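You operate a simulated robot arm through the tools that you are given. There is no shell and no other tool.

You run a simulated robot arm. Do the job below in one go: nothing can be reset, and whatever is moved stays where it is left.

JOB
Spread the damp nuts thin on the rack, let them dry, then tip them into the bowl basket.
Fine: use the wooden spreader; spreader and square tray go back on the rack. Set down upright: wooden spreader.
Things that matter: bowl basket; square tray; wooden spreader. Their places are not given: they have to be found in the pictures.

Only the result counts: the job must be done as asked and must still hold three seconds after the hand-in. Knocking over, shifting, dropping, spilling or breaking anything else fails it.

ROBOT AND FRAMES
A 6-joint arm with a two-finger parallel gripper, fixed in place. Base frame: the origin is at the foot of the arm, x ahead of it, y to its left, z up. Lengths are in mm, angles in degrees, forces in N, time in s.
With the tool pointing down near the work surface it reaches from about 340 to 820 mm from the base axis. Its first joint turns from -166.0 to 166.0 degrees. Payload 3.91 kg.
The TCP is the grasp point between the finger pads, 30 mm short of the fingertips. In the tool frame z runs along the fingers and y along their closing line. The gripper opens to 110 mm. The fingers are 20 mm wide and 10 mm thick; the gripper's body (48 by 112 mm) begins 55 mm behind the TCP.
Orientation is told as [roll, pitch, yaw] about the base's x, y, z axes, in that order, counted from this pose: with the fingers straight down and closing along the base's y, the tool's x points along the base's -x, its y along +y and its z along -z.

CONTROLS
- The arm moves only by the tool servo_tool. Its argument "plan" is text: rows parted by semicolons, each of 7 numbers parted by spaces: the shift along the base's x, y, z in mm, then the turn, a rotation vector about the base's x, y, z in degrees, then the closure, from 0 (fully open) to 1 (shut). In form: dx dy dz ax ay az grip; .... A call has 1 to 20 rows; each row shifts and turns the commanded pose from where the row before left it. A row lasts 0.2 s, in which the tool goes at most 50 mm and 8.6 degrees; a call with a longer step from one row to the next is refused whole, and so is a gripper value outside its range. A pose out of reach is approached as far as the arm can. The call stops where the force on the tool passes 40 N (or 10 N more than at its start, if that is more) or the arm is blocked; 0.2 s more then pass. The fingers move at their own pace (about 45 mm/s each) and stop on an object; they squeeze with about 38 N. The grip force told is the motor's: it shows also when the fingers shut on nothing. Time passes only in rows, and 0.2 s behind the last, so rows that do not move let the fingers close. It gives the time, the measured TCP pose, the force on the tool (base axes), the opening and the grip force at its end, in the units of the frame above (readings bear some noise), with the torque about the TCP (base axes, N m) and any sound that the robot's microphone picked up.
- Cameras (640 x 400 px; columns grow to the right, rows downward): "scene" is fixed at [49.7, 500.9, 1964.3]; the picture's right is [-0.86, -0.51, 0.00], its down [-0.34, 0.57, -0.74] and it looks along [0.38, -0.64, -0.67] (base axes); focal length 311 px, centre (320, 200). "wrist" rides on the gripper at [77, 7, -115] in the tool frame; the picture's right is [-0.09, 1.00, 0.00], its down [-0.80, -0.07, -0.59] and it looks along [-0.59, -0.05, 0.80] (tool axes); focal length 270 px, centre (320, 200).
- camera(camera): a new picture of that camera. No time passes.
- lift_body(by): slides the trunk up (or, below 0, down) by that many mm; the arm rides with it, the base frame stays. It gives what a move gives, with no picture.
- locate(camera, pixels): for up to 12 pixels [column, row] of the newest picture of that camera ("zoom" is the newest enlarged one), the place [x, y, z] in the base frame of the surface seen there, good to about 2 mm. No time passes.
- zoom(camera, box): a new picture of the part [left, top, right, bottom] of that camera's present view, enlarged. No time passes.
- hand_in(): hands the job in; it is judged then, once.

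Unless the task says otherwise, let go and move clear before handing in.

The tools are called after "Call:" by a JSON object that holds its "fn" and its "kwargs". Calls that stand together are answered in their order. servo_tool: Moves the arm, as the interface text tells. Its arguments: {"type":"object","properties":{"plan":{"type":"string"}},"required":["plan"]} The other tools are called the same way: lift_body (by) slides the trunk up or down; camera (camera) takes a picture; locate (camera, pixels) gives the place of the surface under pixels of a picture; zoom (camera, box) takes an enlarged picture of a part of a camera's view; hand_in () hands the job in.

At the start:

```text
t: 0.0
position: [332.9, -271.0, 1445.8]
tcp_rot: [0.1, 0.0, -0.2]
ft_force: [-0.6, 0.4, -0.4]
wrist_torque: [-0.01, 0.02, 0.0]
grip_width: 110.2
finger_force: 0.1
trunk travel left (down, up): [-550.0, 60.0]
```

scene: 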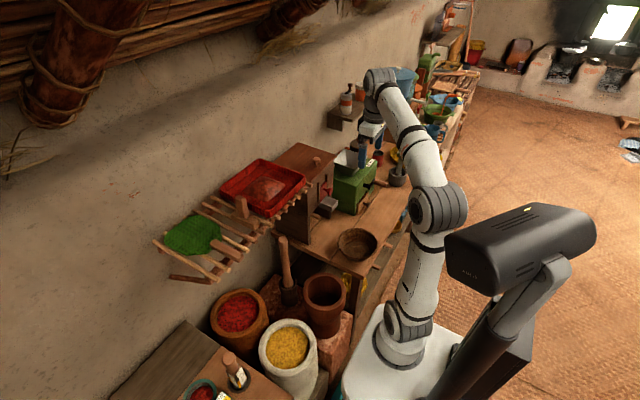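
wrist: 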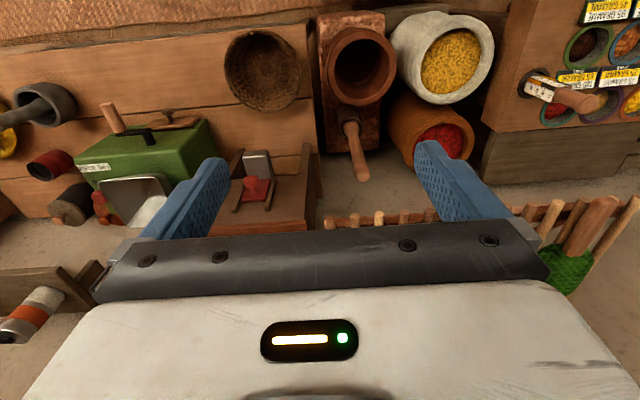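

The scene picture shows a red square tray with nuts around (265,188), a rack with a green mat at (192,235) and a woven bowl at (357,244). I'll zoom in on these to look closer.

Call:
{"fn": "zoom", "kwargs": {"camera": "scene", "box": [140, 140, 340, 290]}}

Call:
{"fn": "zoom", "kwargs": {"camera": "scene", "box": [290, 130, 450, 290]}}

```text
2.67 times, centred on (240, 215) of scene
```

zoom: 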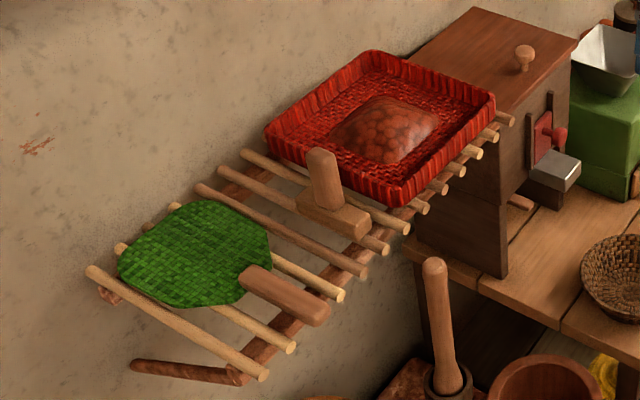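

```text
2.50 times, centred on (370, 210) of scene
```

zoom: 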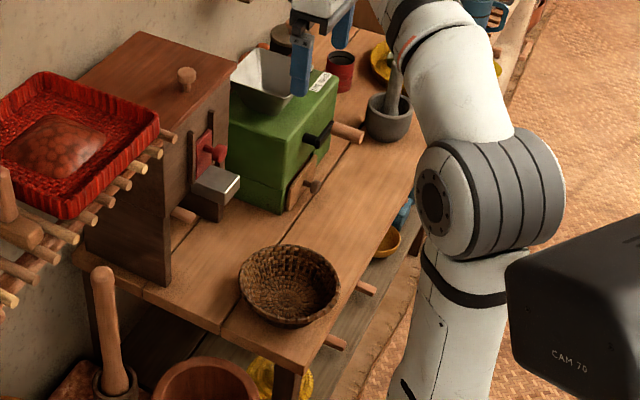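

The first zoom shows the red tray with a lump of nuts at its centre. Beside it is a T-shaped wooden spreader with its handle up, and further along is a green fan. I'll zoom in on the tray and spreader and measure them.

Call:
{"fn": "zoom", "kwargs": {"camera": "scene", "box": [200, 150, 320, 225]}}

```text
5.33 times, centred on (260, 188) of scene
```

zoom: 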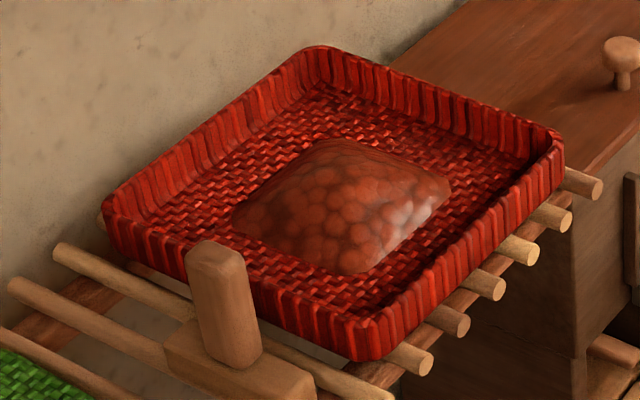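

Call:
{"fn": "locate", "kwargs": {"camera": "zoom", "pixels": [[113, 205], [320, 52], [556, 138], [372, 345], [345, 148], [250, 210], [440, 190], [350, 265], [345, 200], [205, 190], [450, 140], [340, 290]]}}

Call:
{"fn": "locate", "kwargs": {"camera": "zoom", "pixels": [[192, 256], [215, 245], [243, 260], [218, 272], [175, 345], [310, 375], [230, 340], [285, 390], [585, 185], [420, 360], [15, 290], [60, 250]]}}

```text
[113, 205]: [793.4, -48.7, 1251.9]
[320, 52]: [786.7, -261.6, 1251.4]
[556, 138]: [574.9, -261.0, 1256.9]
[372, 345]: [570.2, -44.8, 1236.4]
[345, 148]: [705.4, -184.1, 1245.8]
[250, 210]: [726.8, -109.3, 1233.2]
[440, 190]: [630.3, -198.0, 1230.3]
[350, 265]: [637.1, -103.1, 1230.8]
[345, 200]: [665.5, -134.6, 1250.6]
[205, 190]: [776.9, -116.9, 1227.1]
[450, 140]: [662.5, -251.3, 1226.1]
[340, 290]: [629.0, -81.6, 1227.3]
```

```text
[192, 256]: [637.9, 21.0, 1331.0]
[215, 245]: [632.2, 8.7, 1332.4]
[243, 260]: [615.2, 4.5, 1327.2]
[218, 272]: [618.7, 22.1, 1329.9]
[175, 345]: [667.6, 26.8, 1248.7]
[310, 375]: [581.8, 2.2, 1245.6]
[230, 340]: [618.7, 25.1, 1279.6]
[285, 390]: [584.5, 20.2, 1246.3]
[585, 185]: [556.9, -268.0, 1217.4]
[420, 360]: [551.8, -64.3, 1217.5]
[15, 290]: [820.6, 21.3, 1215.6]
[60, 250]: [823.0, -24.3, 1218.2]
```

The tray spans about x 567–797, y −265 to −42, with its floor at z≈1227 and rim at ≈1253. The spreader's handle top is near (626,14,1331). Next I'll measure the bowl and the rack.

Call:
{"fn": "zoom", "kwargs": {"camera": "scene", "box": [318, 215, 398, 275]}}

```text
6.67 times, centred on (358, 245) of scene
```

zoom: 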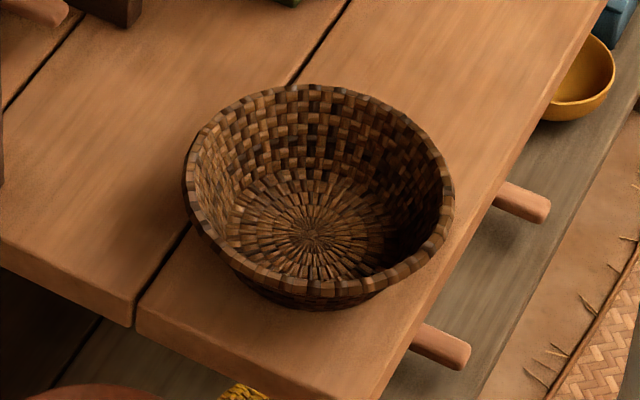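

Call:
{"fn": "locate", "kwargs": {"camera": "zoom", "pixels": [[192, 195], [300, 88], [444, 175], [330, 290], [310, 235], [240, 110], [430, 260], [60, 150], [130, 322], [400, 330], [215, 245], [560, 30]]}}

Call:
{"fn": "zoom", "kwargs": {"camera": "scene", "box": [150, 190, 270, 290]}}

```text
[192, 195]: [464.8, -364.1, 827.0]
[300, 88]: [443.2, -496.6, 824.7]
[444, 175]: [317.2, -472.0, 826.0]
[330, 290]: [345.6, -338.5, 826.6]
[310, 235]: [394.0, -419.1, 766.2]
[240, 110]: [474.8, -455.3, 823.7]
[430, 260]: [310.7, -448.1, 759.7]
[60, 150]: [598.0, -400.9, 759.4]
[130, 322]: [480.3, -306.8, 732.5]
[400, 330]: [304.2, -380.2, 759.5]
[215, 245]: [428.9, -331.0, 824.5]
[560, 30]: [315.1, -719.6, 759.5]
```

```text
4.00 times, centred on (210, 240) of scene
```

zoom: 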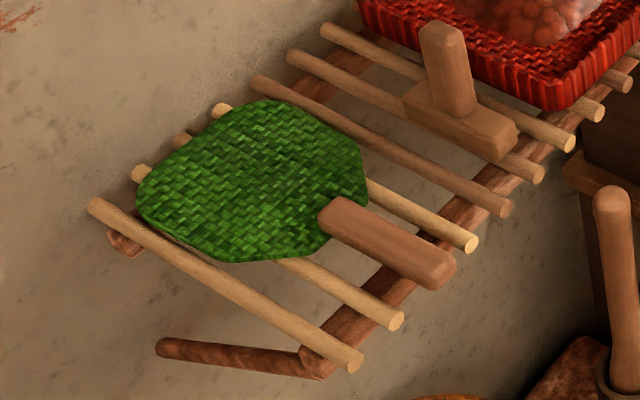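

The bowl's rim centre is about (392,−418) at z≈827, with a radius of about 90 mm. I'll move to a view position behind the spreader at (535,13,1446), staying high, and check it with the wrist camera.

Call:
{"fn": "servo_tool", "kwargs": {"plan": "25 35 0 0 0 0 0;25 35 0 0 0 0 0;25 35 0 0 0 0 0;25 35 0 0 0 0 0;25 35 0 0 0 0 0;25 35 0 0 0 0 0;25 35 0 0 0 0 0;27 39 0 0 0 0 0;0 0 0 0 0 0 0"}}

Call:
{"fn": "camera", "kwargs": {"camera": "wrist"}}

Call:
{"fn": "camera", "kwargs": {"camera": "scene"}}

```text
t: 2.0
position: [532.1, 12.9, 1450.6]
tcp_rot: [0.0, -0.2, -0.1]
ft_force: [-0.4, 0.3, -0.3]
wrist_torque: [0.01, -0.02, -0.01]
grip_width: 109.9
finger_force: 0.1
trunk travel left (down, up): [-550.0, 60.0]
```

```text
taken
```

wrist: 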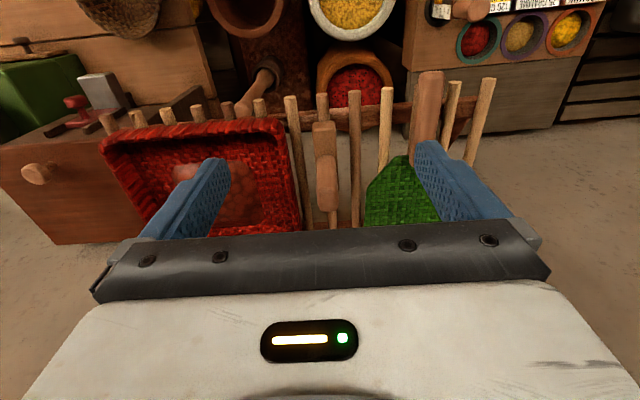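

```text
taken
```

scene: 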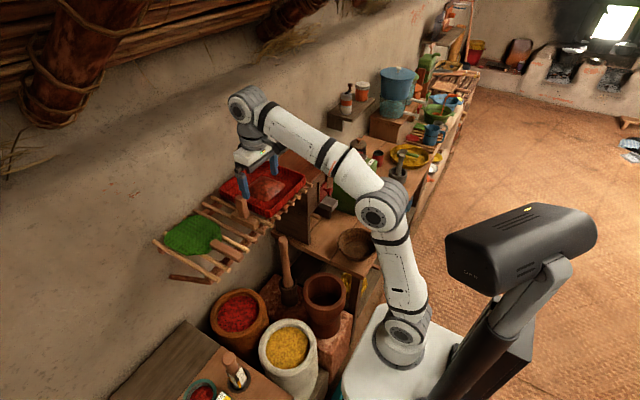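

The wrist camera sees the spreader at (326,165), between the tray on its left and the fan on its right. I'll zoom in and measure the handle and block.

Call:
{"fn": "zoom", "kwargs": {"camera": "wrist", "box": [260, 80, 400, 240]}}

```text
2.50 times, centred on (330, 160) of wrist
```

zoom: 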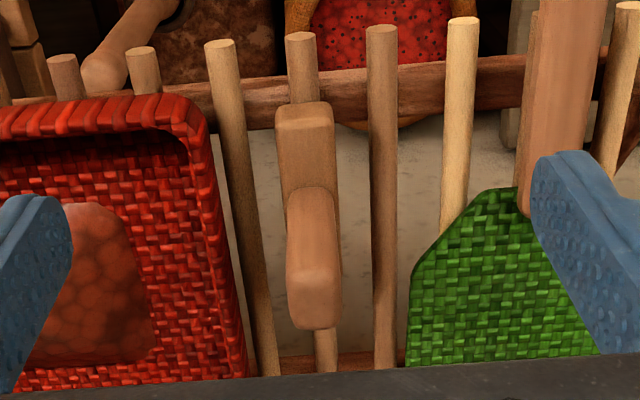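

Call:
{"fn": "locate", "kwargs": {"camera": "zoom", "pixels": [[305, 110], [282, 150], [330, 150], [305, 150], [295, 260], [312, 200], [293, 292], [338, 292], [315, 305], [315, 270], [282, 112], [328, 105]]}}

Call:
{"fn": "locate", "kwargs": {"camera": "zoom", "pixels": [[228, 100], [302, 60], [383, 100], [200, 150], [235, 340], [180, 150], [100, 210], [130, 330], [100, 280], [60, 105], [100, 160], [180, 340]]}}

```text
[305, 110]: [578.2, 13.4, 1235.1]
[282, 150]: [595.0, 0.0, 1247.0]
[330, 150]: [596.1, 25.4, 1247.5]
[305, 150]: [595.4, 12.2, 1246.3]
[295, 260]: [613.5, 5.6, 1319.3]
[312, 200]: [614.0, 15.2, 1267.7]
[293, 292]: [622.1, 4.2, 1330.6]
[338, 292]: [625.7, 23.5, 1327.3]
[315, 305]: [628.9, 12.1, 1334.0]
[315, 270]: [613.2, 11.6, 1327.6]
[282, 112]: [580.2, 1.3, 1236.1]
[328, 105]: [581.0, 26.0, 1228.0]
```

```text
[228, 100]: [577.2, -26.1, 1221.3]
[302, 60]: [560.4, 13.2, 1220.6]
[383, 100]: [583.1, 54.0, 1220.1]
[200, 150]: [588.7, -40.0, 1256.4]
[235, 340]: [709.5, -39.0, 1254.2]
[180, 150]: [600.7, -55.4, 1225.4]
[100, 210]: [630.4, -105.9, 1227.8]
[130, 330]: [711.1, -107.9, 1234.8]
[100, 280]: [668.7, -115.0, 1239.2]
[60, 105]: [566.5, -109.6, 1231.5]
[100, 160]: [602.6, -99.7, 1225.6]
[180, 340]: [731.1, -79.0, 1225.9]
```

The handle spans about x 613–640 and y 4–24, with its top at 1333. The block below runs 94 mm along x and sits on the peg at y≈13. I'll half-close the fingers and come down over the handle.

Call:
{"fn": "servo_tool", "kwargs": {"plan": "31 0 0 0 0 0 0.5;31 0 0 0 0 0 0.5;32 0 0 0 0 0 0.5;0 0 -30 0 0 0 0.5;0 0 -30 0 0 0 0.5;0 0 0 0 0 0 0.5"}}

Call:
{"fn": "camera", "kwargs": {"camera": "wrist"}}

```text
t: 3.4
position: [617.5, 12.6, 1374.0]
tcp_rot: [0.0, 0.0, 0.0]
ft_force: [0.6, 0.0, 0.2]
wrist_torque: [0.02, 0.0, 0.0]
grip_width: 55.1
finger_force: 0.1
out of reach, approached as far as the arm can: row 3
trunk travel left (down, up): [-550.0, 60.0]
```

```text
taken
```

wrist: 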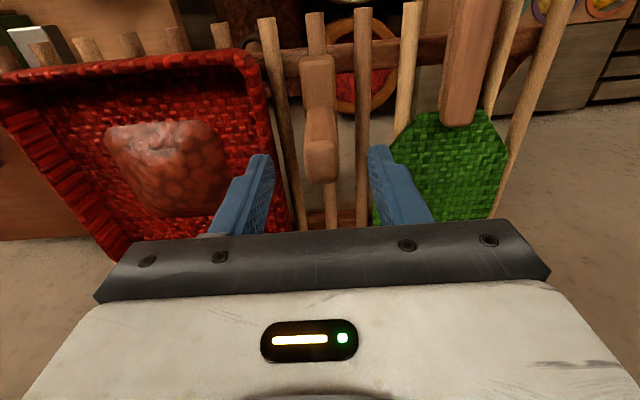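

The reach limit showed up at z≈1450, where x stopped at 617. I'll raise the trunk by its last 60 mm for more reach, then continue to the handle.

Call:
{"fn": "lift_body", "kwargs": {"by": 60}}

```text
t: 4.4
position: [620.0, 12.7, 1433.3]
tcp_rot: [0.0, -0.1, 0.1]
ft_force: [0.3, -0.2, -0.5]
wrist_torque: [0.03, -0.02, 0.0]
grip_width: 54.7
finger_force: 0.1
trunk travel left (down, up): [-610.0, 0.0]
```

The trunk is up and the tool is at (620,13,1433). I'll move 6 mm forward and descend to about z=1302 around the handle.

Call:
{"fn": "servo_tool", "kwargs": {"plan": "6 0 -30 0 0 0 0.5;0 0 -30 0 0 0 0.5;0 0 -30 0 0 0 0.5;0 0 -20 0 0 0 0.5;0 0 -20 0 0 0 0.5;0 0 0 0 0 0 0.5"}}

Call:
{"fn": "camera", "kwargs": {"camera": "wrist"}}

```text
t: 5.8
position: [624.5, 12.7, 1302.7]
tcp_rot: [-0.1, 0.0, 0.0]
ft_force: [0.1, -0.6, 0.3]
wrist_torque: [-0.01, -0.03, 0.0]
grip_width: 54.8
finger_force: 0.2
trunk travel left (down, up): [-610.0, 0.0]
```

```text
taken
```

wrist: 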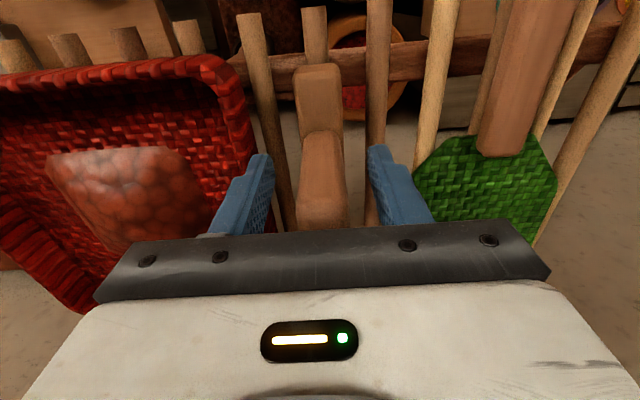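

The handle at (322,175) is centred between the fingers. I'll close the grip now.

Call:
{"fn": "servo_tool", "kwargs": {"plan": "0 0 0 0 0 0 1;0 0 0 0 0 0 1;0 0 0 0 0 0 1;0 0 0 0 0 0 1;0 0 0 0 0 0 1"}}

```text
t: 7.0
position: [624.2, 11.6, 1302.9]
tcp_rot: [0.0, 0.0, -0.1]
ft_force: [-0.2, 0.3, 1.0]
wrist_torque: [0.01, -0.05, 0.0]
grip_width: 23.5
finger_force: 37.9
trunk travel left (down, up): [-610.0, 0.0]
```

The handle is gripped at 23.5 mm opening with the TCP at (624,12,1303). I'll lift straight up 60 mm and check that it is held.

Call:
{"fn": "servo_tool", "kwargs": {"plan": "0 0 10 0 0 0 1;0 0 25 0 0 0 1;0 0 25 0 0 0 1;0 0 0 0 0 0 1"}}

Call:
{"fn": "camera", "kwargs": {"camera": "wrist"}}

Call:
{"fn": "zoom", "kwargs": {"camera": "scene", "box": [180, 120, 340, 240]}}

```text
t: 8.0
position: [624.7, 10.8, 1361.8]
tcp_rot: [0.0, 0.0, -0.1]
ft_force: [-0.1, -0.6, -0.5]
wrist_torque: [-0.03, 0.01, -0.02]
grip_width: 23.7
finger_force: 38.3
trunk travel left (down, up): [-610.0, 0.0]
```

```text
taken
```

wrist: 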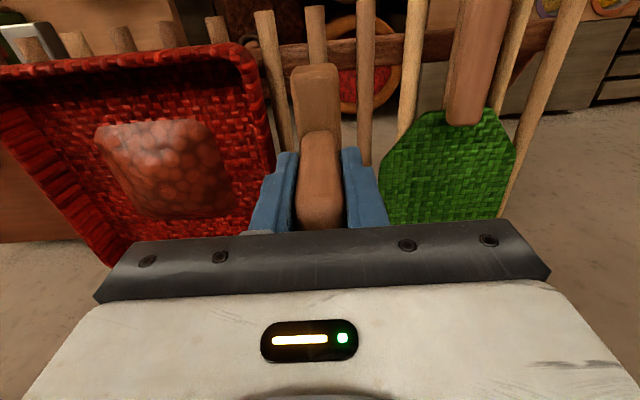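

```text
3.33 times, centred on (260, 180) of scene
```

zoom: 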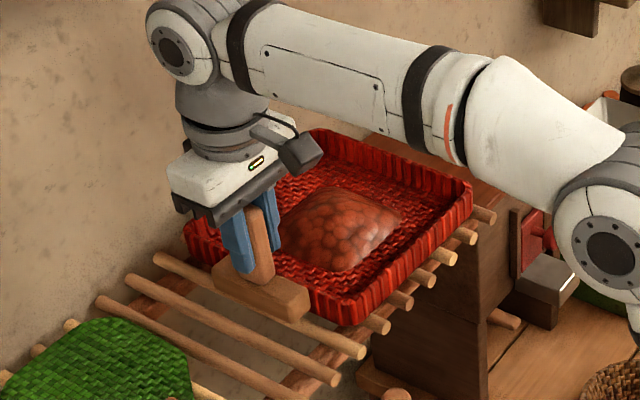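

The spreader lifted cleanly, with the block hanging level and its bottom about 80 mm below the TCP. I'll carry it over the heap's centre at (682,−151), well above the rim.

Call:
{"fn": "servo_tool", "kwargs": {"plan": "14 -40 0 0 0 0 1;14 -40 0 0 0 0 1;14 -40 0 0 0 0 1;14 -41 0 0 0 0 1;0 0 0 0 0 0 1"}}

Call:
{"fn": "zoom", "kwargs": {"camera": "scene", "box": [180, 120, 340, 240]}}

Call:
{"fn": "camera", "kwargs": {"camera": "wrist"}}

```text
t: 9.2
position: [680.3, -148.4, 1365.5]
tcp_rot: [0.0, 0.0, 0.0]
ft_force: [0.1, 0.5, -1.3]
wrist_torque: [0.02, 0.01, -0.01]
grip_width: 23.5
finger_force: 38.0
trunk travel left (down, up): [-610.0, 0.0]
```

```text
3.33 times, centred on (260, 180) of scene
```

zoom: 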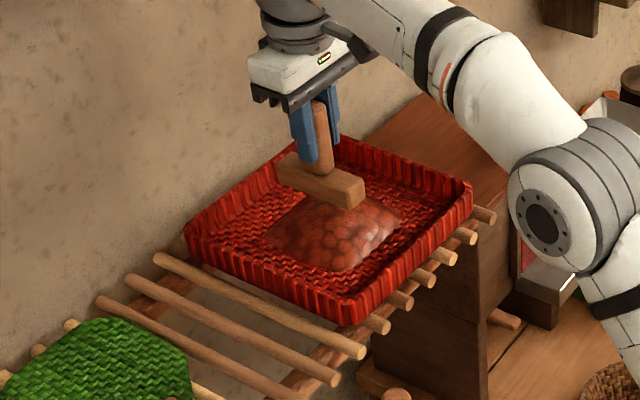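

```text
taken
```

wrist: 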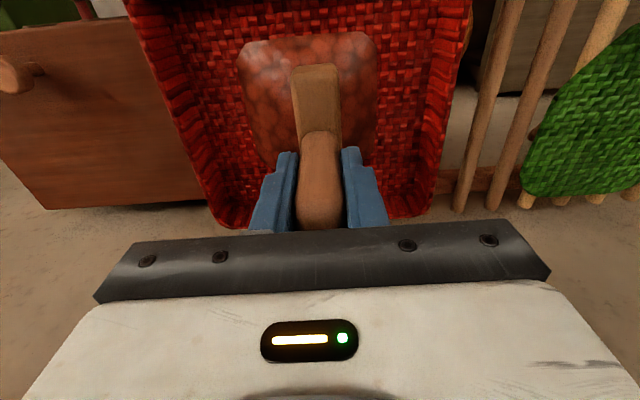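

The block is over the middle of the heap. I'll come down gently to see how the nuts respond, aiming for TCP z≈1318 with the block bottom at ≈1238.

Call:
{"fn": "servo_tool", "kwargs": {"plan": "0 -2 -15 0 0 0 1;0 0 -15 0 0 0 1;0 0 -8 0 0 0 1;0 0 -5 0 0 0 1;0 0 -4 0 0 0 1;0 0 0 0 0 0 1"}}

Call:
{"fn": "zoom", "kwargs": {"camera": "scene", "box": [200, 140, 320, 225]}}

Call:
{"fn": "camera", "kwargs": {"camera": "wrist"}}

```text
t: 10.6
position: [681.4, -151.1, 1316.8]
tcp_rot: [0.0, 0.0, 0.1]
ft_force: [1.0, 0.5, -1.4]
wrist_torque: [-0.02, 0.02, -0.01]
grip_width: 23.5
finger_force: 38.1
trunk travel left (down, up): [-610.0, 0.0]
```

```text
4.71 times, centred on (260, 182) of scene
```

zoom: 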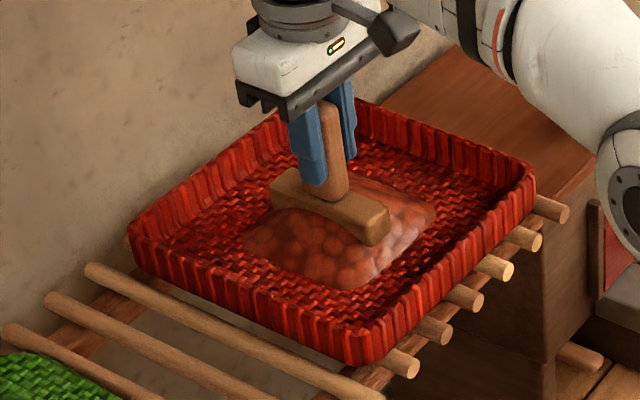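

```text
taken
```

wrist: 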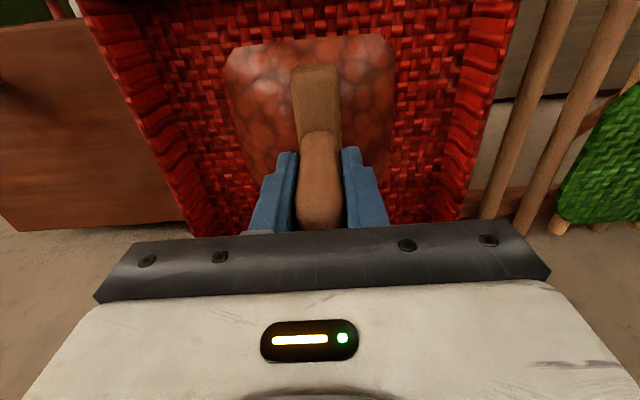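

The block sinks into the heap with almost no force, so the nuts are soft to it. I'll go down to just above the tray floor and sweep to −y and +y.

Call:
{"fn": "servo_tool", "kwargs": {"plan": "0 0 -3 0 0 0 1;0 0 -3 0 0 0 1;0 -15 0 0 0 0 1;0 -15 0 0 0 0 1;0 -15 0 0 0 0 1;0 -15 0 0 0 0 1;0 15 0 0 0 0 1;0 15 0 0 0 0 1;0 15 0 0 0 0 1;0 15 0 0 0 0 1;0 15 0 0 0 0 1;0 15 0 0 0 0 1;0 15 0 0 0 0 1;0 15 0 0 0 0 1;0 0 0 0 0 0 1"}}

Call:
{"fn": "zoom", "kwargs": {"camera": "scene", "box": [200, 140, 320, 225]}}

Call:
{"fn": "camera", "kwargs": {"camera": "wrist"}}

```text
t: 13.8
position: [679.7, -89.9, 1309.8]
tcp_rot: [0.0, 0.0, 0.0]
ft_force: [0.2, 0.3, -1.2]
wrist_torque: [0.01, -0.04, 0.0]
grip_width: 23.6
finger_force: 38.0
trunk travel left (down, up): [-610.0, 0.0]
```

```text
4.71 times, centred on (260, 182) of scene
```

zoom: 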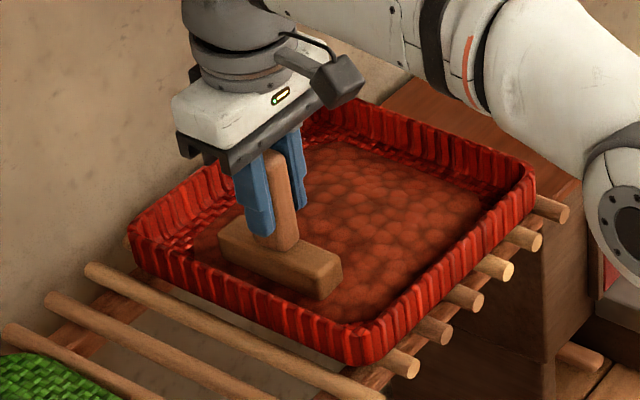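

```text
taken
```

wrist: 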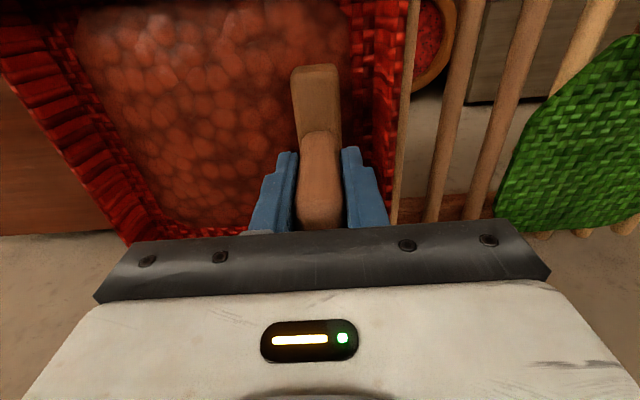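

The nuts have spread into a thin layer over most of the tray. I'll make a few more passes to be sure they are fully thin.

Call:
{"fn": "servo_tool", "kwargs": {"plan": "0 -18 0 0 0 0 1;0 -18 0 0 0 0 1;0 -18 0 0 0 0 1;0 -18 0 0 0 0 1;0 -18 0 0 0 0 1;0 -18 0 0 0 0 1;0 -18 0 0 0 0 1;0 18 0 0 0 0 1;0 18 0 0 0 0 1;0 18 0 0 0 0 1;0 18 0 0 0 0 1;0 18 0 0 0 0 1;0 18 0 0 0 0 1;0 -18 0 0 0 0 1;0 -18 0 0 0 0 1;0 0 0 0 0 0 1"}}

Call:
{"fn": "zoom", "kwargs": {"camera": "scene", "box": [200, 140, 320, 225]}}

Call:
{"fn": "camera", "kwargs": {"camera": "wrist"}}

```text
t: 17.2
position: [680.4, -142.9, 1310.8]
tcp_rot: [-0.1, 0.0, 0.0]
ft_force: [-0.5, 1.2, -0.9]
wrist_torque: [0.03, 0.02, -0.04]
grip_width: 23.5
finger_force: 38.4
trunk travel left (down, up): [-610.0, 0.0]
```

```text
4.71 times, centred on (260, 182) of scene
```

zoom: 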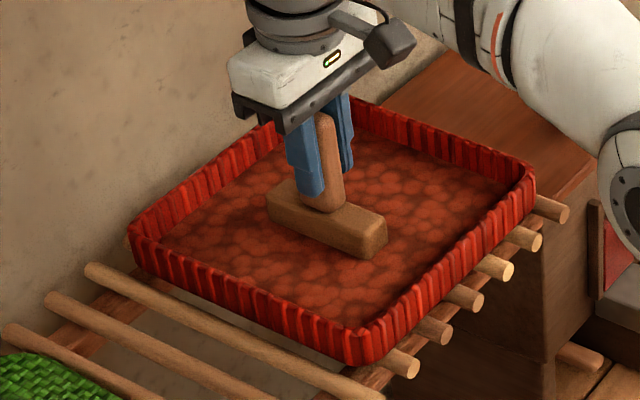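

```text
taken
```

wrist: 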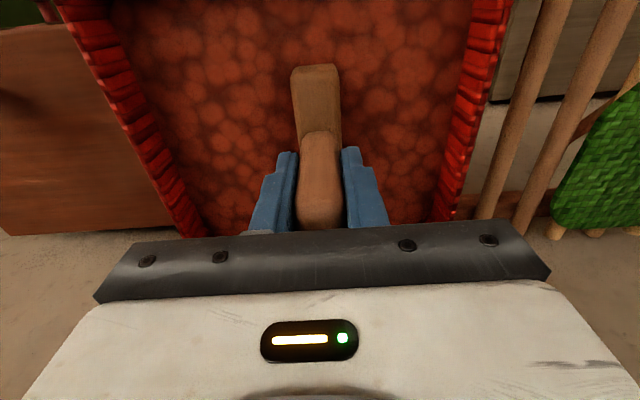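

The layer now fills the tray wall to wall and looks less shiny. I'll make one last pass and lift the spreader clear to inspect the layer.

Call:
{"fn": "servo_tool", "kwargs": {"plan": "0 -18 0 0 0 0 1;0 -18 0 0 0 0 1;0 -18 0 0 0 0 1;0 18 0 0 0 0 1;0 18 0 0 0 0 1;0 18 0 0 0 0 1;0 18 0 0 0 0 1;0 18 0 0 0 0 1;0 18 0 0 0 0 1;0 -18 0 0 0 0 1;0 -18 0 0 0 0 1;0 -18 0 0 0 0 1;0 0 10 0 0 0 1;0 0 25 0 0 0 1;0 0 25 0 0 0 1;0 0 0 0 0 0 1"}}

Call:
{"fn": "zoom", "kwargs": {"camera": "scene", "box": [200, 140, 320, 225]}}

Call:
{"fn": "locate", "kwargs": {"camera": "zoom", "pixels": [[200, 225], [420, 220], [350, 300], [250, 250], [460, 180], [380, 150], [330, 260], [300, 300], [140, 240], [360, 345], [525, 170], [340, 105]]}}

```text
t: 20.6
position: [679.2, -143.8, 1371.1]
tcp_rot: [0.0, 0.0, 0.0]
ft_force: [1.7, 0.5, -0.8]
wrist_torque: [0.04, -0.02, -0.02]
grip_width: 23.5
finger_force: 37.7
trunk travel left (down, up): [-610.0, 0.0]
```

```text
4.71 times, centred on (260, 182) of scene
```

zoom: 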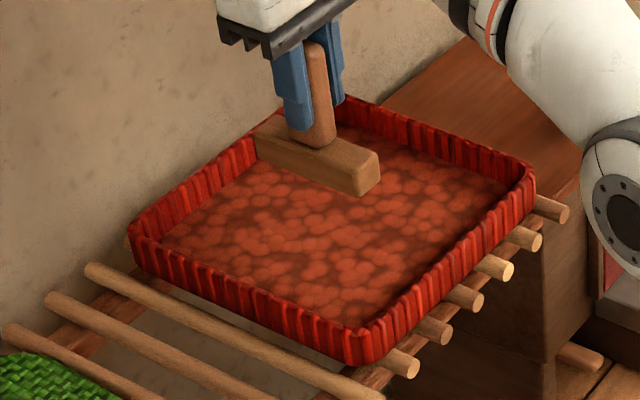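

```text
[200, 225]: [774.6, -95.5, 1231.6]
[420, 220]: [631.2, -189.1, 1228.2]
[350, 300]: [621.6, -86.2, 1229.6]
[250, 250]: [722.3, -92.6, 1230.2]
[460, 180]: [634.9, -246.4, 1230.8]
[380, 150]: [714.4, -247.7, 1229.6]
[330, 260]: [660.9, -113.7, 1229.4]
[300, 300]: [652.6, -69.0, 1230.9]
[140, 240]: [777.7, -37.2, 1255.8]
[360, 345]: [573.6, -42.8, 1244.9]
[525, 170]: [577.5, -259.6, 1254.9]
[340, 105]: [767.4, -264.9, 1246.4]
```

The layer is even at z≈1230, about 4 mm thick over the whole tray floor, so the spreading is done. Before setting the spreader down I'll check the free space on the rack between the tray and the fan.

Call:
{"fn": "zoom", "kwargs": {"camera": "scene", "box": [150, 190, 270, 290]}}

Call:
{"fn": "locate", "kwargs": {"camera": "zoom", "pixels": [[330, 205], [440, 280], [445, 260], [365, 160], [370, 205], [275, 105], [325, 125], [300, 80], [440, 145], [490, 155], [420, 130], [400, 215]]}}

Call:
{"fn": "locate", "kwargs": {"camera": "zoom", "pixels": [[330, 60], [400, 110], [560, 145], [290, 60], [530, 178], [260, 85], [400, 160], [500, 208], [570, 100], [450, 225], [345, 340], [470, 190]]}}

```text
4.00 times, centred on (210, 240) of scene
```

zoom: 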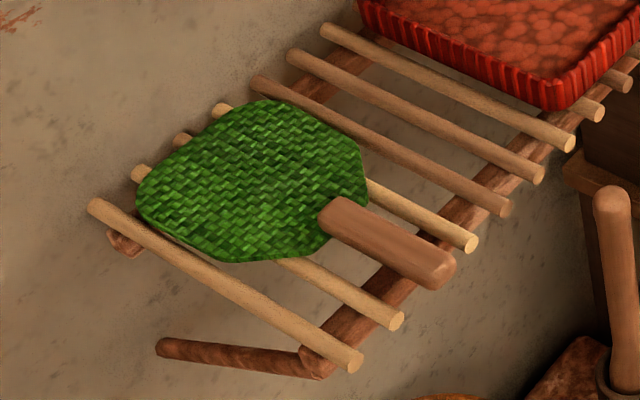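

```text
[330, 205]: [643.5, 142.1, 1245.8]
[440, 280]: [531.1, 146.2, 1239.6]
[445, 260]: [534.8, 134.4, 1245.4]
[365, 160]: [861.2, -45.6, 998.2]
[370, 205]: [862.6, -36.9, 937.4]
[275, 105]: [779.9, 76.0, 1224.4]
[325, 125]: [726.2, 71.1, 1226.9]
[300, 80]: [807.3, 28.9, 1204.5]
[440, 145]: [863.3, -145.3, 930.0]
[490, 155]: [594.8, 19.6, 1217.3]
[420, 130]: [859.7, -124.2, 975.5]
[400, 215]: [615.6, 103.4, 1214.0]
```

```text
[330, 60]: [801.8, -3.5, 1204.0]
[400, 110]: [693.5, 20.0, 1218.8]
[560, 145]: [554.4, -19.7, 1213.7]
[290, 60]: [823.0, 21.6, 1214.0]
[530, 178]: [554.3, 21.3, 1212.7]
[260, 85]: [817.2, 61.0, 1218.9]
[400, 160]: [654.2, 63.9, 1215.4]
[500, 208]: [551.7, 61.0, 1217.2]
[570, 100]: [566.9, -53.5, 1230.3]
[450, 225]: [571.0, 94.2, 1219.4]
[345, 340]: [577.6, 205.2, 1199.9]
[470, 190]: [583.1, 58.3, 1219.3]
```

Near x≈600 the rack is clear from the tray rim at y≈−40 out past y≈90, with pegs at y≈14 and 55. I'll turn the spreader 90° so its block lies across those two pegs, which is more stable, while moving high to (600,34).

Call:
{"fn": "servo_tool", "kwargs": {"plan": "-7.2 16.2 0 0 0 8.2 1;-7.2 16.2 0 0 0 8.2 1;-7.2 16.2 0 0 0 8.2 1;-7.2 16.2 0 0 0 8.2 1;-7.2 16.2 0 0 0 8.2 1;-7.2 16.2 0 0 0 8.2 1;-7.2 16.2 0 0 0 8.2 1;-7.2 16.2 0 0 0 8.2 1;-7.2 16.2 0 0 0 8.2 1;-7.2 16.2 0 0 0 8.2 1;-7 16 0 0 0 8 1;0 0 0 0 0 0 1"}}

Call:
{"fn": "camera", "kwargs": {"camera": "wrist"}}

Call:
{"fn": "zoom", "kwargs": {"camera": "scene", "box": [150, 130, 310, 290]}}

```text
t: 23.2
position: [602.8, 32.3, 1370.3]
tcp_rot: [0.1, 0.1, 90.1]
ft_force: [0.1, 0.1, -1.1]
wrist_torque: [-0.01, 0.02, -0.01]
grip_width: 23.4
finger_force: 38.1
trunk travel left (down, up): [-610.0, 0.0]
```

```text
taken
```

wrist: 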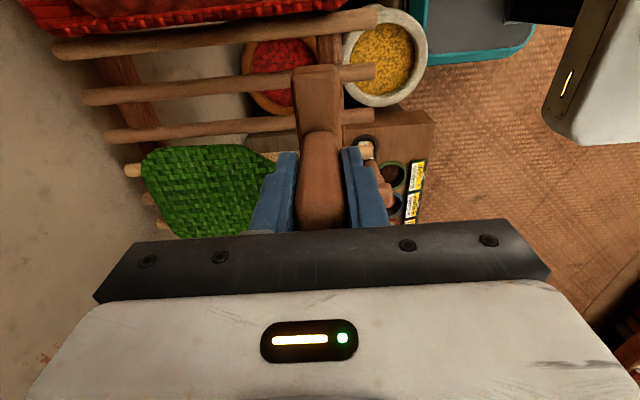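

```text
2.50 times, centred on (230, 210) of scene
```

zoom: 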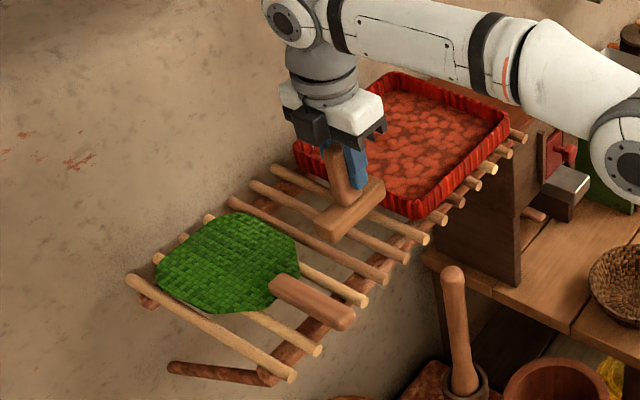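

The block is now crosswise at (603,32) over the pegs, and the fan handle at y≈134+ is well clear. I'll lower it to just above the pegs and then feel for contact.

Call:
{"fn": "servo_tool", "kwargs": {"plan": "-2 2 -25 0 0 0 1;0 0 -25 0 0 0 1;0 0 -8 0 0 0 1;0 0 -4 0 0 0 1;0 0 -2 0 0 0 1;0 0 -1 0 0 0 1;0 0 0 0 0 0 1"}}

Call:
{"fn": "zoom", "kwargs": {"camera": "scene", "box": [170, 150, 290, 250]}}

```text
t: 24.8
position: [600.0, 36.3, 1305.8]
tcp_rot: [0.0, 0.1, 90.0]
ft_force: [-0.2, -0.6, -1.3]
wrist_torque: [0.0, 0.0, -0.01]
grip_width: 23.3
finger_force: 38.4
trunk travel left (down, up): [-610.0, 0.0]
```

```text
4.00 times, centred on (230, 200) of scene
```

zoom: 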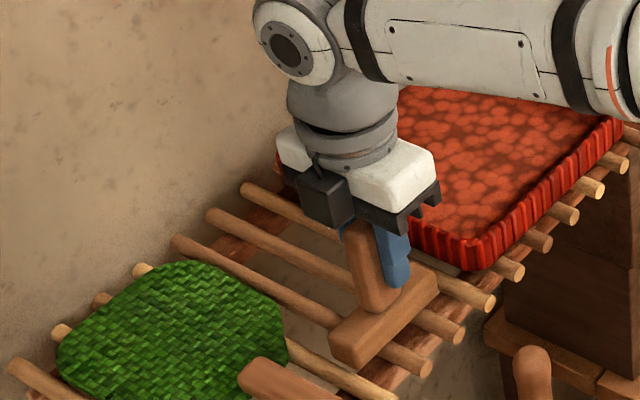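

At 1305.8 there is no contact yet and the force is just the spreader's own weight of about 1.3 N. I'll go down a millimetre at a time.

Call:
{"fn": "servo_tool", "kwargs": {"plan": "0 0 -1 0 0 0 1;0 0 -1 0 0 0 1;0 0 0 0 0 0 1"}}

```text
t: 25.6
position: [600.1, 35.6, 1304.1]
tcp_rot: [0.0, -0.1, 89.9]
ft_force: [-0.3, -0.6, -1.0]
wrist_torque: [0.02, -0.03, 0.01]
grip_width: 23.5
finger_force: 38.3
trunk travel left (down, up): [-610.0, 0.0]
```

Call:
{"fn": "servo_tool", "kwargs": {"plan": "0 0 -0.7 0 0 0 1;0 0 -0.7 0 0 0 1;0 0 0 0 0 0 1"}}

```text
t: 26.4
position: [599.8, 34.3, 1302.5]
tcp_rot: [0.0, 0.0, 89.9]
ft_force: [-0.8, -0.4, 8.9]
wrist_torque: [0.08, 0.12, -0.01]
grip_width: 23.8
finger_force: 37.9
trunk travel left (down, up): [-610.0, 0.0]
```

The force rose to 8.9 N upward, so the block is standing on the pegs. I'll ease off slightly and open the fingers, staying still.

Call:
{"fn": "servo_tool", "kwargs": {"plan": "0 0 0.4 0 0 0 1;0 0 0 0 0 0 0.75;0 0 0 0 0 0 0.7;0 0 0 0 0 0 0.6;0 0 0 0 0 0 0.5;0 0 0 0 0 0 0.5"}}

Call:
{"fn": "camera", "kwargs": {"camera": "wrist"}}

Call:
{"fn": "zoom", "kwargs": {"camera": "scene", "box": [170, 150, 290, 250]}}

```text
t: 27.8
position: [600.4, 35.9, 1303.4]
tcp_rot: [0.0, -0.1, 90.0]
ft_force: [-0.2, -0.5, -0.3]
wrist_torque: [-0.02, 0.0, 0.02]
grip_width: 55.1
finger_force: 0.0
trunk travel left (down, up): [-610.0, 0.0]
```

```text
taken
```

wrist: 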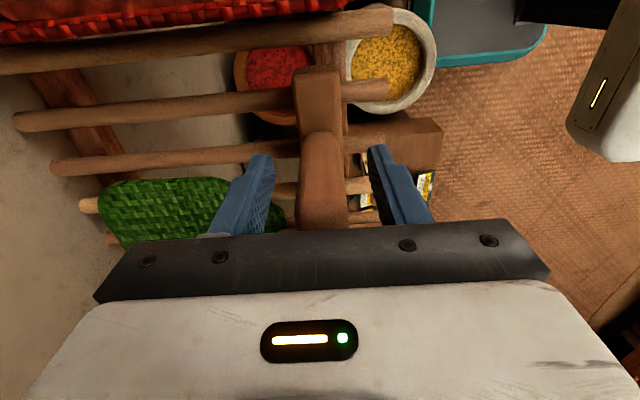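

```text
4.00 times, centred on (230, 200) of scene
```

zoom: 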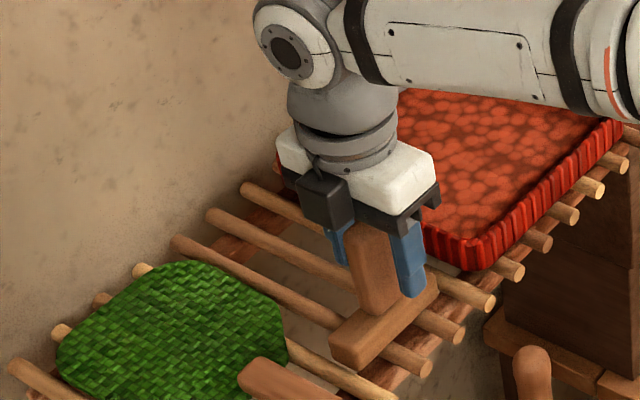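

The spreader stays upright with the fingers open on both sides. I'll raise the tool straight up 90 mm.

Call:
{"fn": "servo_tool", "kwargs": {"plan": "0 0 15 0 0 0 0.5;0 0 25 0 0 0 0.5;0 0 25 0 0 0 0.5;0 0 25 0 0 0 0.5;0 0 0 0 0 0 0.5"}}

Call:
{"fn": "camera", "kwargs": {"camera": "wrist"}}

Call:
{"fn": "zoom", "kwargs": {"camera": "scene", "box": [170, 140, 330, 260]}}

```text
t: 29.0
position: [599.0, 32.9, 1395.8]
tcp_rot: [0.0, 0.1, 89.9]
ft_force: [0.2, 0.8, 1.4]
wrist_torque: [-0.02, -0.02, 0.02]
grip_width: 54.9
finger_force: 0.1
trunk travel left (down, up): [-610.0, 0.0]
```

```text
taken
```

wrist: 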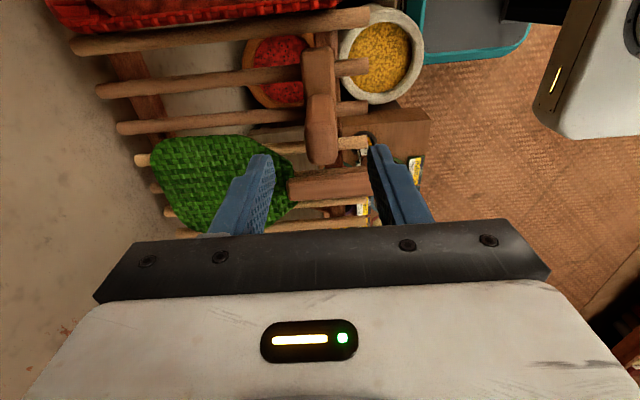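

```text
3.33 times, centred on (250, 200) of scene
```

zoom: 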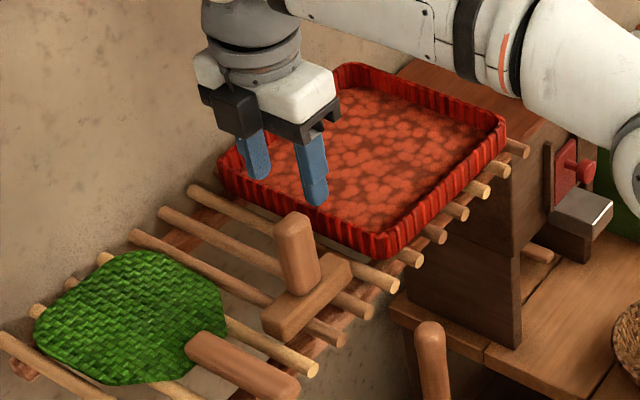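

The spreader stands upright on its own and the nuts are turning paler. I'll turn the tool back to yaw 0 and move toward the tray, letting drying time pass while I look at its left wall.

Call:
{"fn": "servo_tool", "kwargs": {"plan": "0 -9 0 0 0 -8.2 0.3;0 -9 0 0 0 -8.2 0.3;0 -9 0 0 0 -8.2 0.3;0 -9 0 0 0 -8.2 0.3;0 -9 0 0 0 -8.2 0.3;0 -9 0 0 0 -8.2 0.3;0 -9 0 0 0 -8.2 0.3;0 -9 0 0 0 -8.2 0.3;0 -9 0 0 0 -8.2 0.3;0 -9 0 0 0 -8.2 0.3;0 -9 0 0 0 -8 0.3;0 0 0 0 0 0 0.3"}}

Call:
{"fn": "camera", "kwargs": {"camera": "wrist"}}

Call:
{"fn": "zoom", "kwargs": {"camera": "scene", "box": [170, 140, 330, 260]}}

```text
t: 31.6
position: [600.4, -62.6, 1393.0]
tcp_rot: [0.0, 0.0, -0.1]
ft_force: [-1.0, 1.1, 0.2]
wrist_torque: [0.0, -0.02, -0.01]
grip_width: 77.1
finger_force: 0.0
trunk travel left (down, up): [-610.0, 0.0]
```

```text
taken
```

wrist: 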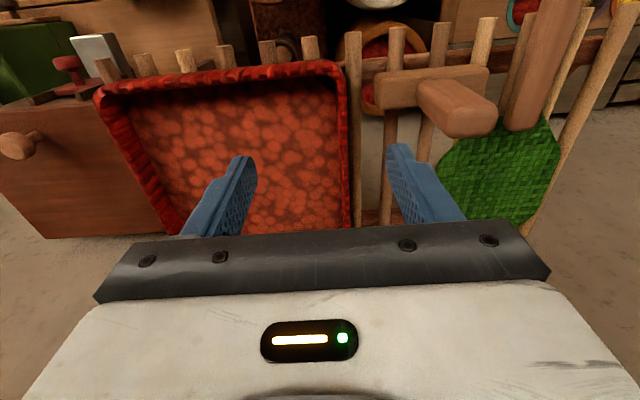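

```text
3.33 times, centred on (250, 200) of scene
```

zoom: 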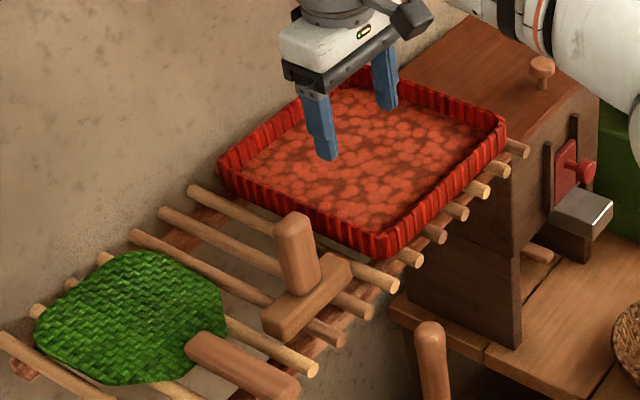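

The nuts keep getting paler as they dry. I'll use this time to measure the tray's left wall at (345,130–220) in the wrist view.

Call:
{"fn": "zoom", "kwargs": {"camera": "wrist", "box": [260, 50, 400, 230]}}

Call:
{"fn": "locate", "kwargs": {"camera": "wrist", "pixels": [[342, 90], [345, 130], [346, 170], [347, 210], [338, 130], [350, 130], [337, 200], [335, 150], [120, 90], [160, 180], [230, 78], [440, 90]]}}

```text
2.22 times, centred on (330, 140) of wrist
```

zoom: 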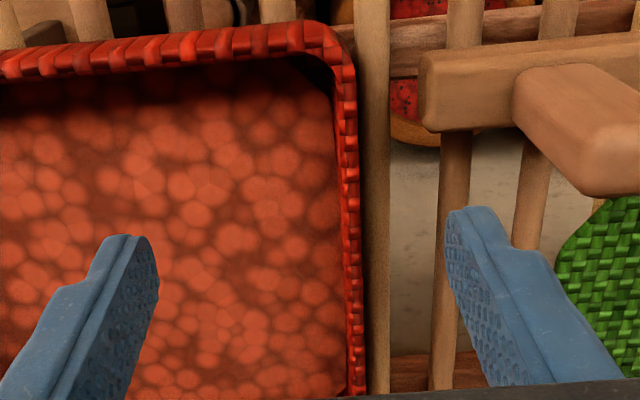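

```text
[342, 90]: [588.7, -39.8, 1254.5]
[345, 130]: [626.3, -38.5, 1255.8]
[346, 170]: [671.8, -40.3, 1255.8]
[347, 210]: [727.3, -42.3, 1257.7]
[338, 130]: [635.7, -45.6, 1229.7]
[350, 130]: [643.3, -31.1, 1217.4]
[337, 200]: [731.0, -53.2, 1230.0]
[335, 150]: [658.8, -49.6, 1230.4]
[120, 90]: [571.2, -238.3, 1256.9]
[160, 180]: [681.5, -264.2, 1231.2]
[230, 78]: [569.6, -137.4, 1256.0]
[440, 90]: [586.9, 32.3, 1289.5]
```

The wall rim runs at y≈−41, about 10 mm thick, with its top at z≈1256 and the nuts at 1230. I'll move above the wall's midpoint at (682,−42) and wait there while the nuts dry.

Call:
{"fn": "servo_tool", "kwargs": {"plan": "20.4 5.2 0 0 0 0 0.5;20.4 5.2 0 0 0 0 0.5;20.4 5.2 -15 0 0 0 0.5;20.4 5 -25 0 0 0 0.5;0 0 -23 0 0 0 0.5;0 0 0 0 0 0 0.5;0 0 0 0 0 0 0.5;0 0 0 0 0 0 0.5;0 0 0 0 0 0 0.5;0 0 0 0 0 0 0.5;0 0 0 0 0 0 0.5;0 0 0 0 0 0 0.5;0 0 0 0 0 0 0.5;0 0 0 0 0 0 0.5;0 0 0 0 0 0 0.5;0 0 0 0 0 0 0.5;0 0 0 0 0 0 0.5;0 0 0 0 0 0 0.5;0 0 0 0 0 0 0.5;0 0 0 0 0 0 0.5"}}

Call:
{"fn": "camera", "kwargs": {"camera": "wrist"}}

Call:
{"fn": "zoom", "kwargs": {"camera": "scene", "box": [170, 140, 330, 260]}}

```text
t: 35.8
position: [679.8, -43.4, 1328.4]
tcp_rot: [0.0, 0.1, -0.1]
ft_force: [-0.3, 0.5, 0.0]
wrist_torque: [-0.01, 0.04, -0.04]
grip_width: 54.8
finger_force: 0.0
trunk travel left (down, up): [-610.0, 0.0]
```

```text
taken
```

wrist: 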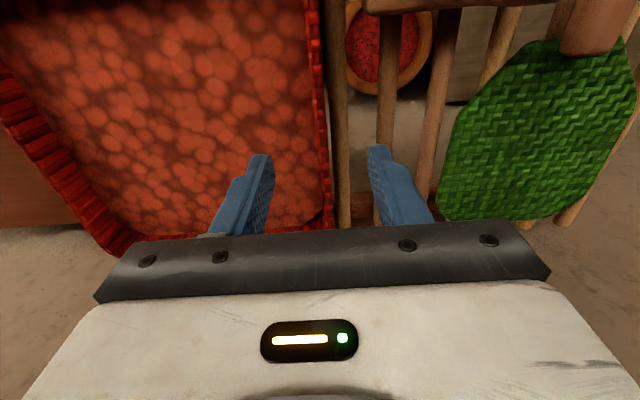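

```text
3.33 times, centred on (250, 200) of scene
```

zoom: 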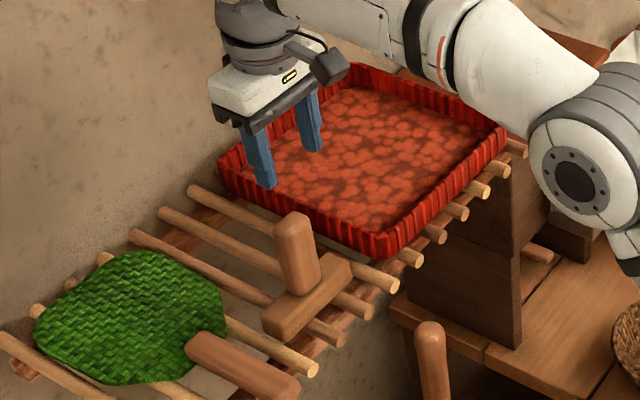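

The tool is above the wall at (680,−43,1328). I'll take a close reference picture of the nuts, wait about 8 s and compare.

Call:
{"fn": "zoom", "kwargs": {"camera": "scene", "box": [245, 165, 305, 205]}}

Call:
{"fn": "servo_tool", "kwargs": {"plan": "0 0 0 0 0 0 0.5;0 0 0 0 0 0 0.5;0 0 0 0 0 0 0.5;0 0 0 0 0 0 0.5;0 0 0 0 0 0 0.5;0 0 0 0 0 0 0.5;0 0 0 0 0 0 0.5;0 0 0 0 0 0 0.5;0 0 0 0 0 0 0.5;0 0 0 0 0 0 0.5;0 0 0 0 0 0 0.5;0 0 0 0 0 0 0.5;0 0 0 0 0 0 0.5;0 0 0 0 0 0 0.5;0 0 0 0 0 0 0.5;0 0 0 0 0 0 0.5;0 0 0 0 0 0 0.5;0 0 0 0 0 0 0.5;0 0 0 0 0 0 0.5;0 0 0 0 0 0 0.5"}}

Call:
{"fn": "servo_tool", "kwargs": {"plan": "0 0 0 0 0 0 0.5;0 0 0 0 0 0 0.5;0 0 0 0 0 0 0.5;0 0 0 0 0 0 0.5;0 0 0 0 0 0 0.5;0 0 0 0 0 0 0.5;0 0 0 0 0 0 0.5;0 0 0 0 0 0 0.5;0 0 0 0 0 0 0.5;0 0 0 0 0 0 0.5;0 0 0 0 0 0 0.5;0 0 0 0 0 0 0.5;0 0 0 0 0 0 0.5;0 0 0 0 0 0 0.5;0 0 0 0 0 0 0.5;0 0 0 0 0 0 0.5;0 0 0 0 0 0 0.5;0 0 0 0 0 0 0.5;0 0 0 0 0 0 0.5;0 0 0 0 0 0 0.5"}}

Call:
{"fn": "zoom", "kwargs": {"camera": "scene", "box": [245, 165, 305, 205]}}

```text
10.00 times, centred on (275, 185) of scene
```

zoom: 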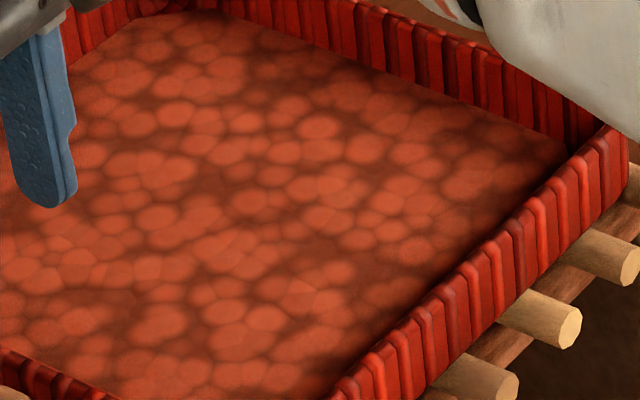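

```text
t: 40.0
position: [680.8, -41.7, 1329.2]
tcp_rot: [-0.1, 0.0, 0.0]
ft_force: [0.0, 0.2, -0.2]
wrist_torque: [-0.05, -0.01, -0.01]
grip_width: 55.0
finger_force: 0.0
trunk travel left (down, up): [-610.0, 0.0]
```

```text
t: 44.2
position: [679.7, -43.3, 1329.6]
tcp_rot: [-0.1, 0.1, 0.0]
ft_force: [-0.7, 0.0, 1.1]
wrist_torque: [-0.02, -0.04, -0.01]
grip_width: 55.0
finger_force: 0.0
trunk travel left (down, up): [-610.0, 0.0]
```

```text
10.00 times, centred on (275, 185) of scene
```

zoom: 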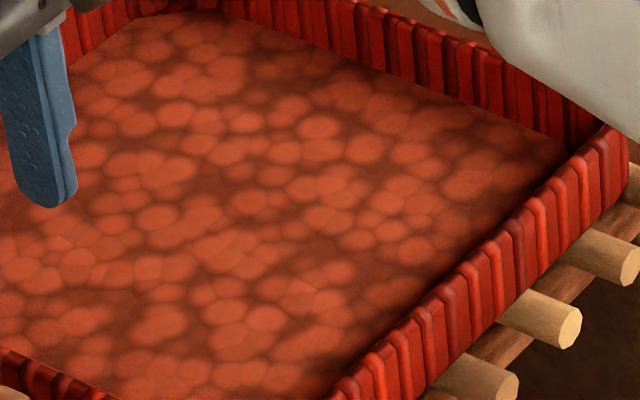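

The two close-ups at t=36 and t=44 look the same, matte and pale, so the drying appears to have levelled off. I'll wait another 12 s to be safe and compare again.

Call:
{"fn": "servo_tool", "kwargs": {"plan": "0 0 0 0 0 0 0.5;0 0 0 0 0 0 0.5;0 0 0 0 0 0 0.5;0 0 0 0 0 0 0.5;0 0 0 0 0 0 0.5;0 0 0 0 0 0 0.5;0 0 0 0 0 0 0.5;0 0 0 0 0 0 0.5;0 0 0 0 0 0 0.5;0 0 0 0 0 0 0.5;0 0 0 0 0 0 0.5;0 0 0 0 0 0 0.5;0 0 0 0 0 0 0.5;0 0 0 0 0 0 0.5;0 0 0 0 0 0 0.5;0 0 0 0 0 0 0.5;0 0 0 0 0 0 0.5;0 0 0 0 0 0 0.5;0 0 0 0 0 0 0.5;0 0 0 0 0 0 0.5"}}

Call:
{"fn": "servo_tool", "kwargs": {"plan": "0 0 0 0 0 0 0.5;0 0 0 0 0 0 0.5;0 0 0 0 0 0 0.5;0 0 0 0 0 0 0.5;0 0 0 0 0 0 0.5;0 0 0 0 0 0 0.5;0 0 0 0 0 0 0.5;0 0 0 0 0 0 0.5;0 0 0 0 0 0 0.5;0 0 0 0 0 0 0.5;0 0 0 0 0 0 0.5;0 0 0 0 0 0 0.5;0 0 0 0 0 0 0.5;0 0 0 0 0 0 0.5;0 0 0 0 0 0 0.5;0 0 0 0 0 0 0.5;0 0 0 0 0 0 0.5;0 0 0 0 0 0 0.5;0 0 0 0 0 0 0.5;0 0 0 0 0 0 0.5"}}

Call:
{"fn": "servo_tool", "kwargs": {"plan": "0 0 0 0 0 0 0.5;0 0 0 0 0 0 0.5;0 0 0 0 0 0 0.5;0 0 0 0 0 0 0.5;0 0 0 0 0 0 0.5;0 0 0 0 0 0 0.5;0 0 0 0 0 0 0.5;0 0 0 0 0 0 0.5;0 0 0 0 0 0 0.5;0 0 0 0 0 0 0.5;0 0 0 0 0 0 0.5;0 0 0 0 0 0 0.5;0 0 0 0 0 0 0.5;0 0 0 0 0 0 0.5;0 0 0 0 0 0 0.5;0 0 0 0 0 0 0.5;0 0 0 0 0 0 0.5;0 0 0 0 0 0 0.5;0 0 0 0 0 0 0.5;0 0 0 0 0 0 0.5"}}

Call:
{"fn": "zoom", "kwargs": {"camera": "scene", "box": [245, 165, 305, 205]}}

```text
t: 48.4
position: [679.2, -43.3, 1329.2]
tcp_rot: [0.0, 0.0, 0.0]
ft_force: [0.2, 0.1, -0.3]
wrist_torque: [0.01, 0.01, -0.01]
grip_width: 54.9
finger_force: 0.1
trunk travel left (down, up): [-610.0, 0.0]
```

```text
t: 52.6
position: [680.6, -43.2, 1328.4]
tcp_rot: [0.0, 0.0, 0.0]
ft_force: [-0.1, -0.8, -0.9]
wrist_torque: [0.01, 0.02, 0.03]
grip_width: 54.7
finger_force: 0.0
trunk travel left (down, up): [-610.0, 0.0]
```

```text
t: 56.8
position: [680.5, -41.9, 1330.4]
tcp_rot: [0.0, -0.1, -0.1]
ft_force: [-0.2, -0.5, -0.2]
wrist_torque: [0.02, 0.01, 0.02]
grip_width: 55.1
finger_force: 0.0
trunk travel left (down, up): [-610.0, 0.0]
```

```text
10.00 times, centred on (275, 185) of scene
```

zoom: 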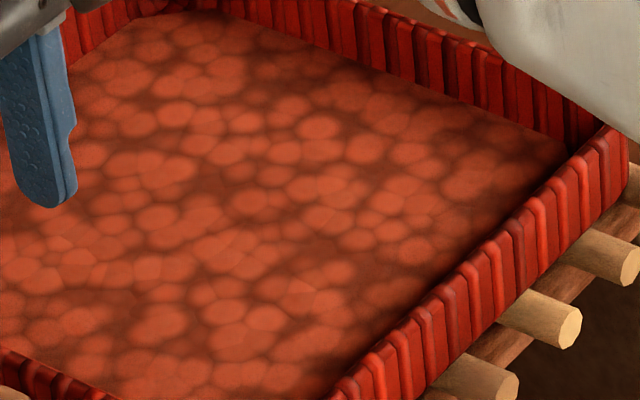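

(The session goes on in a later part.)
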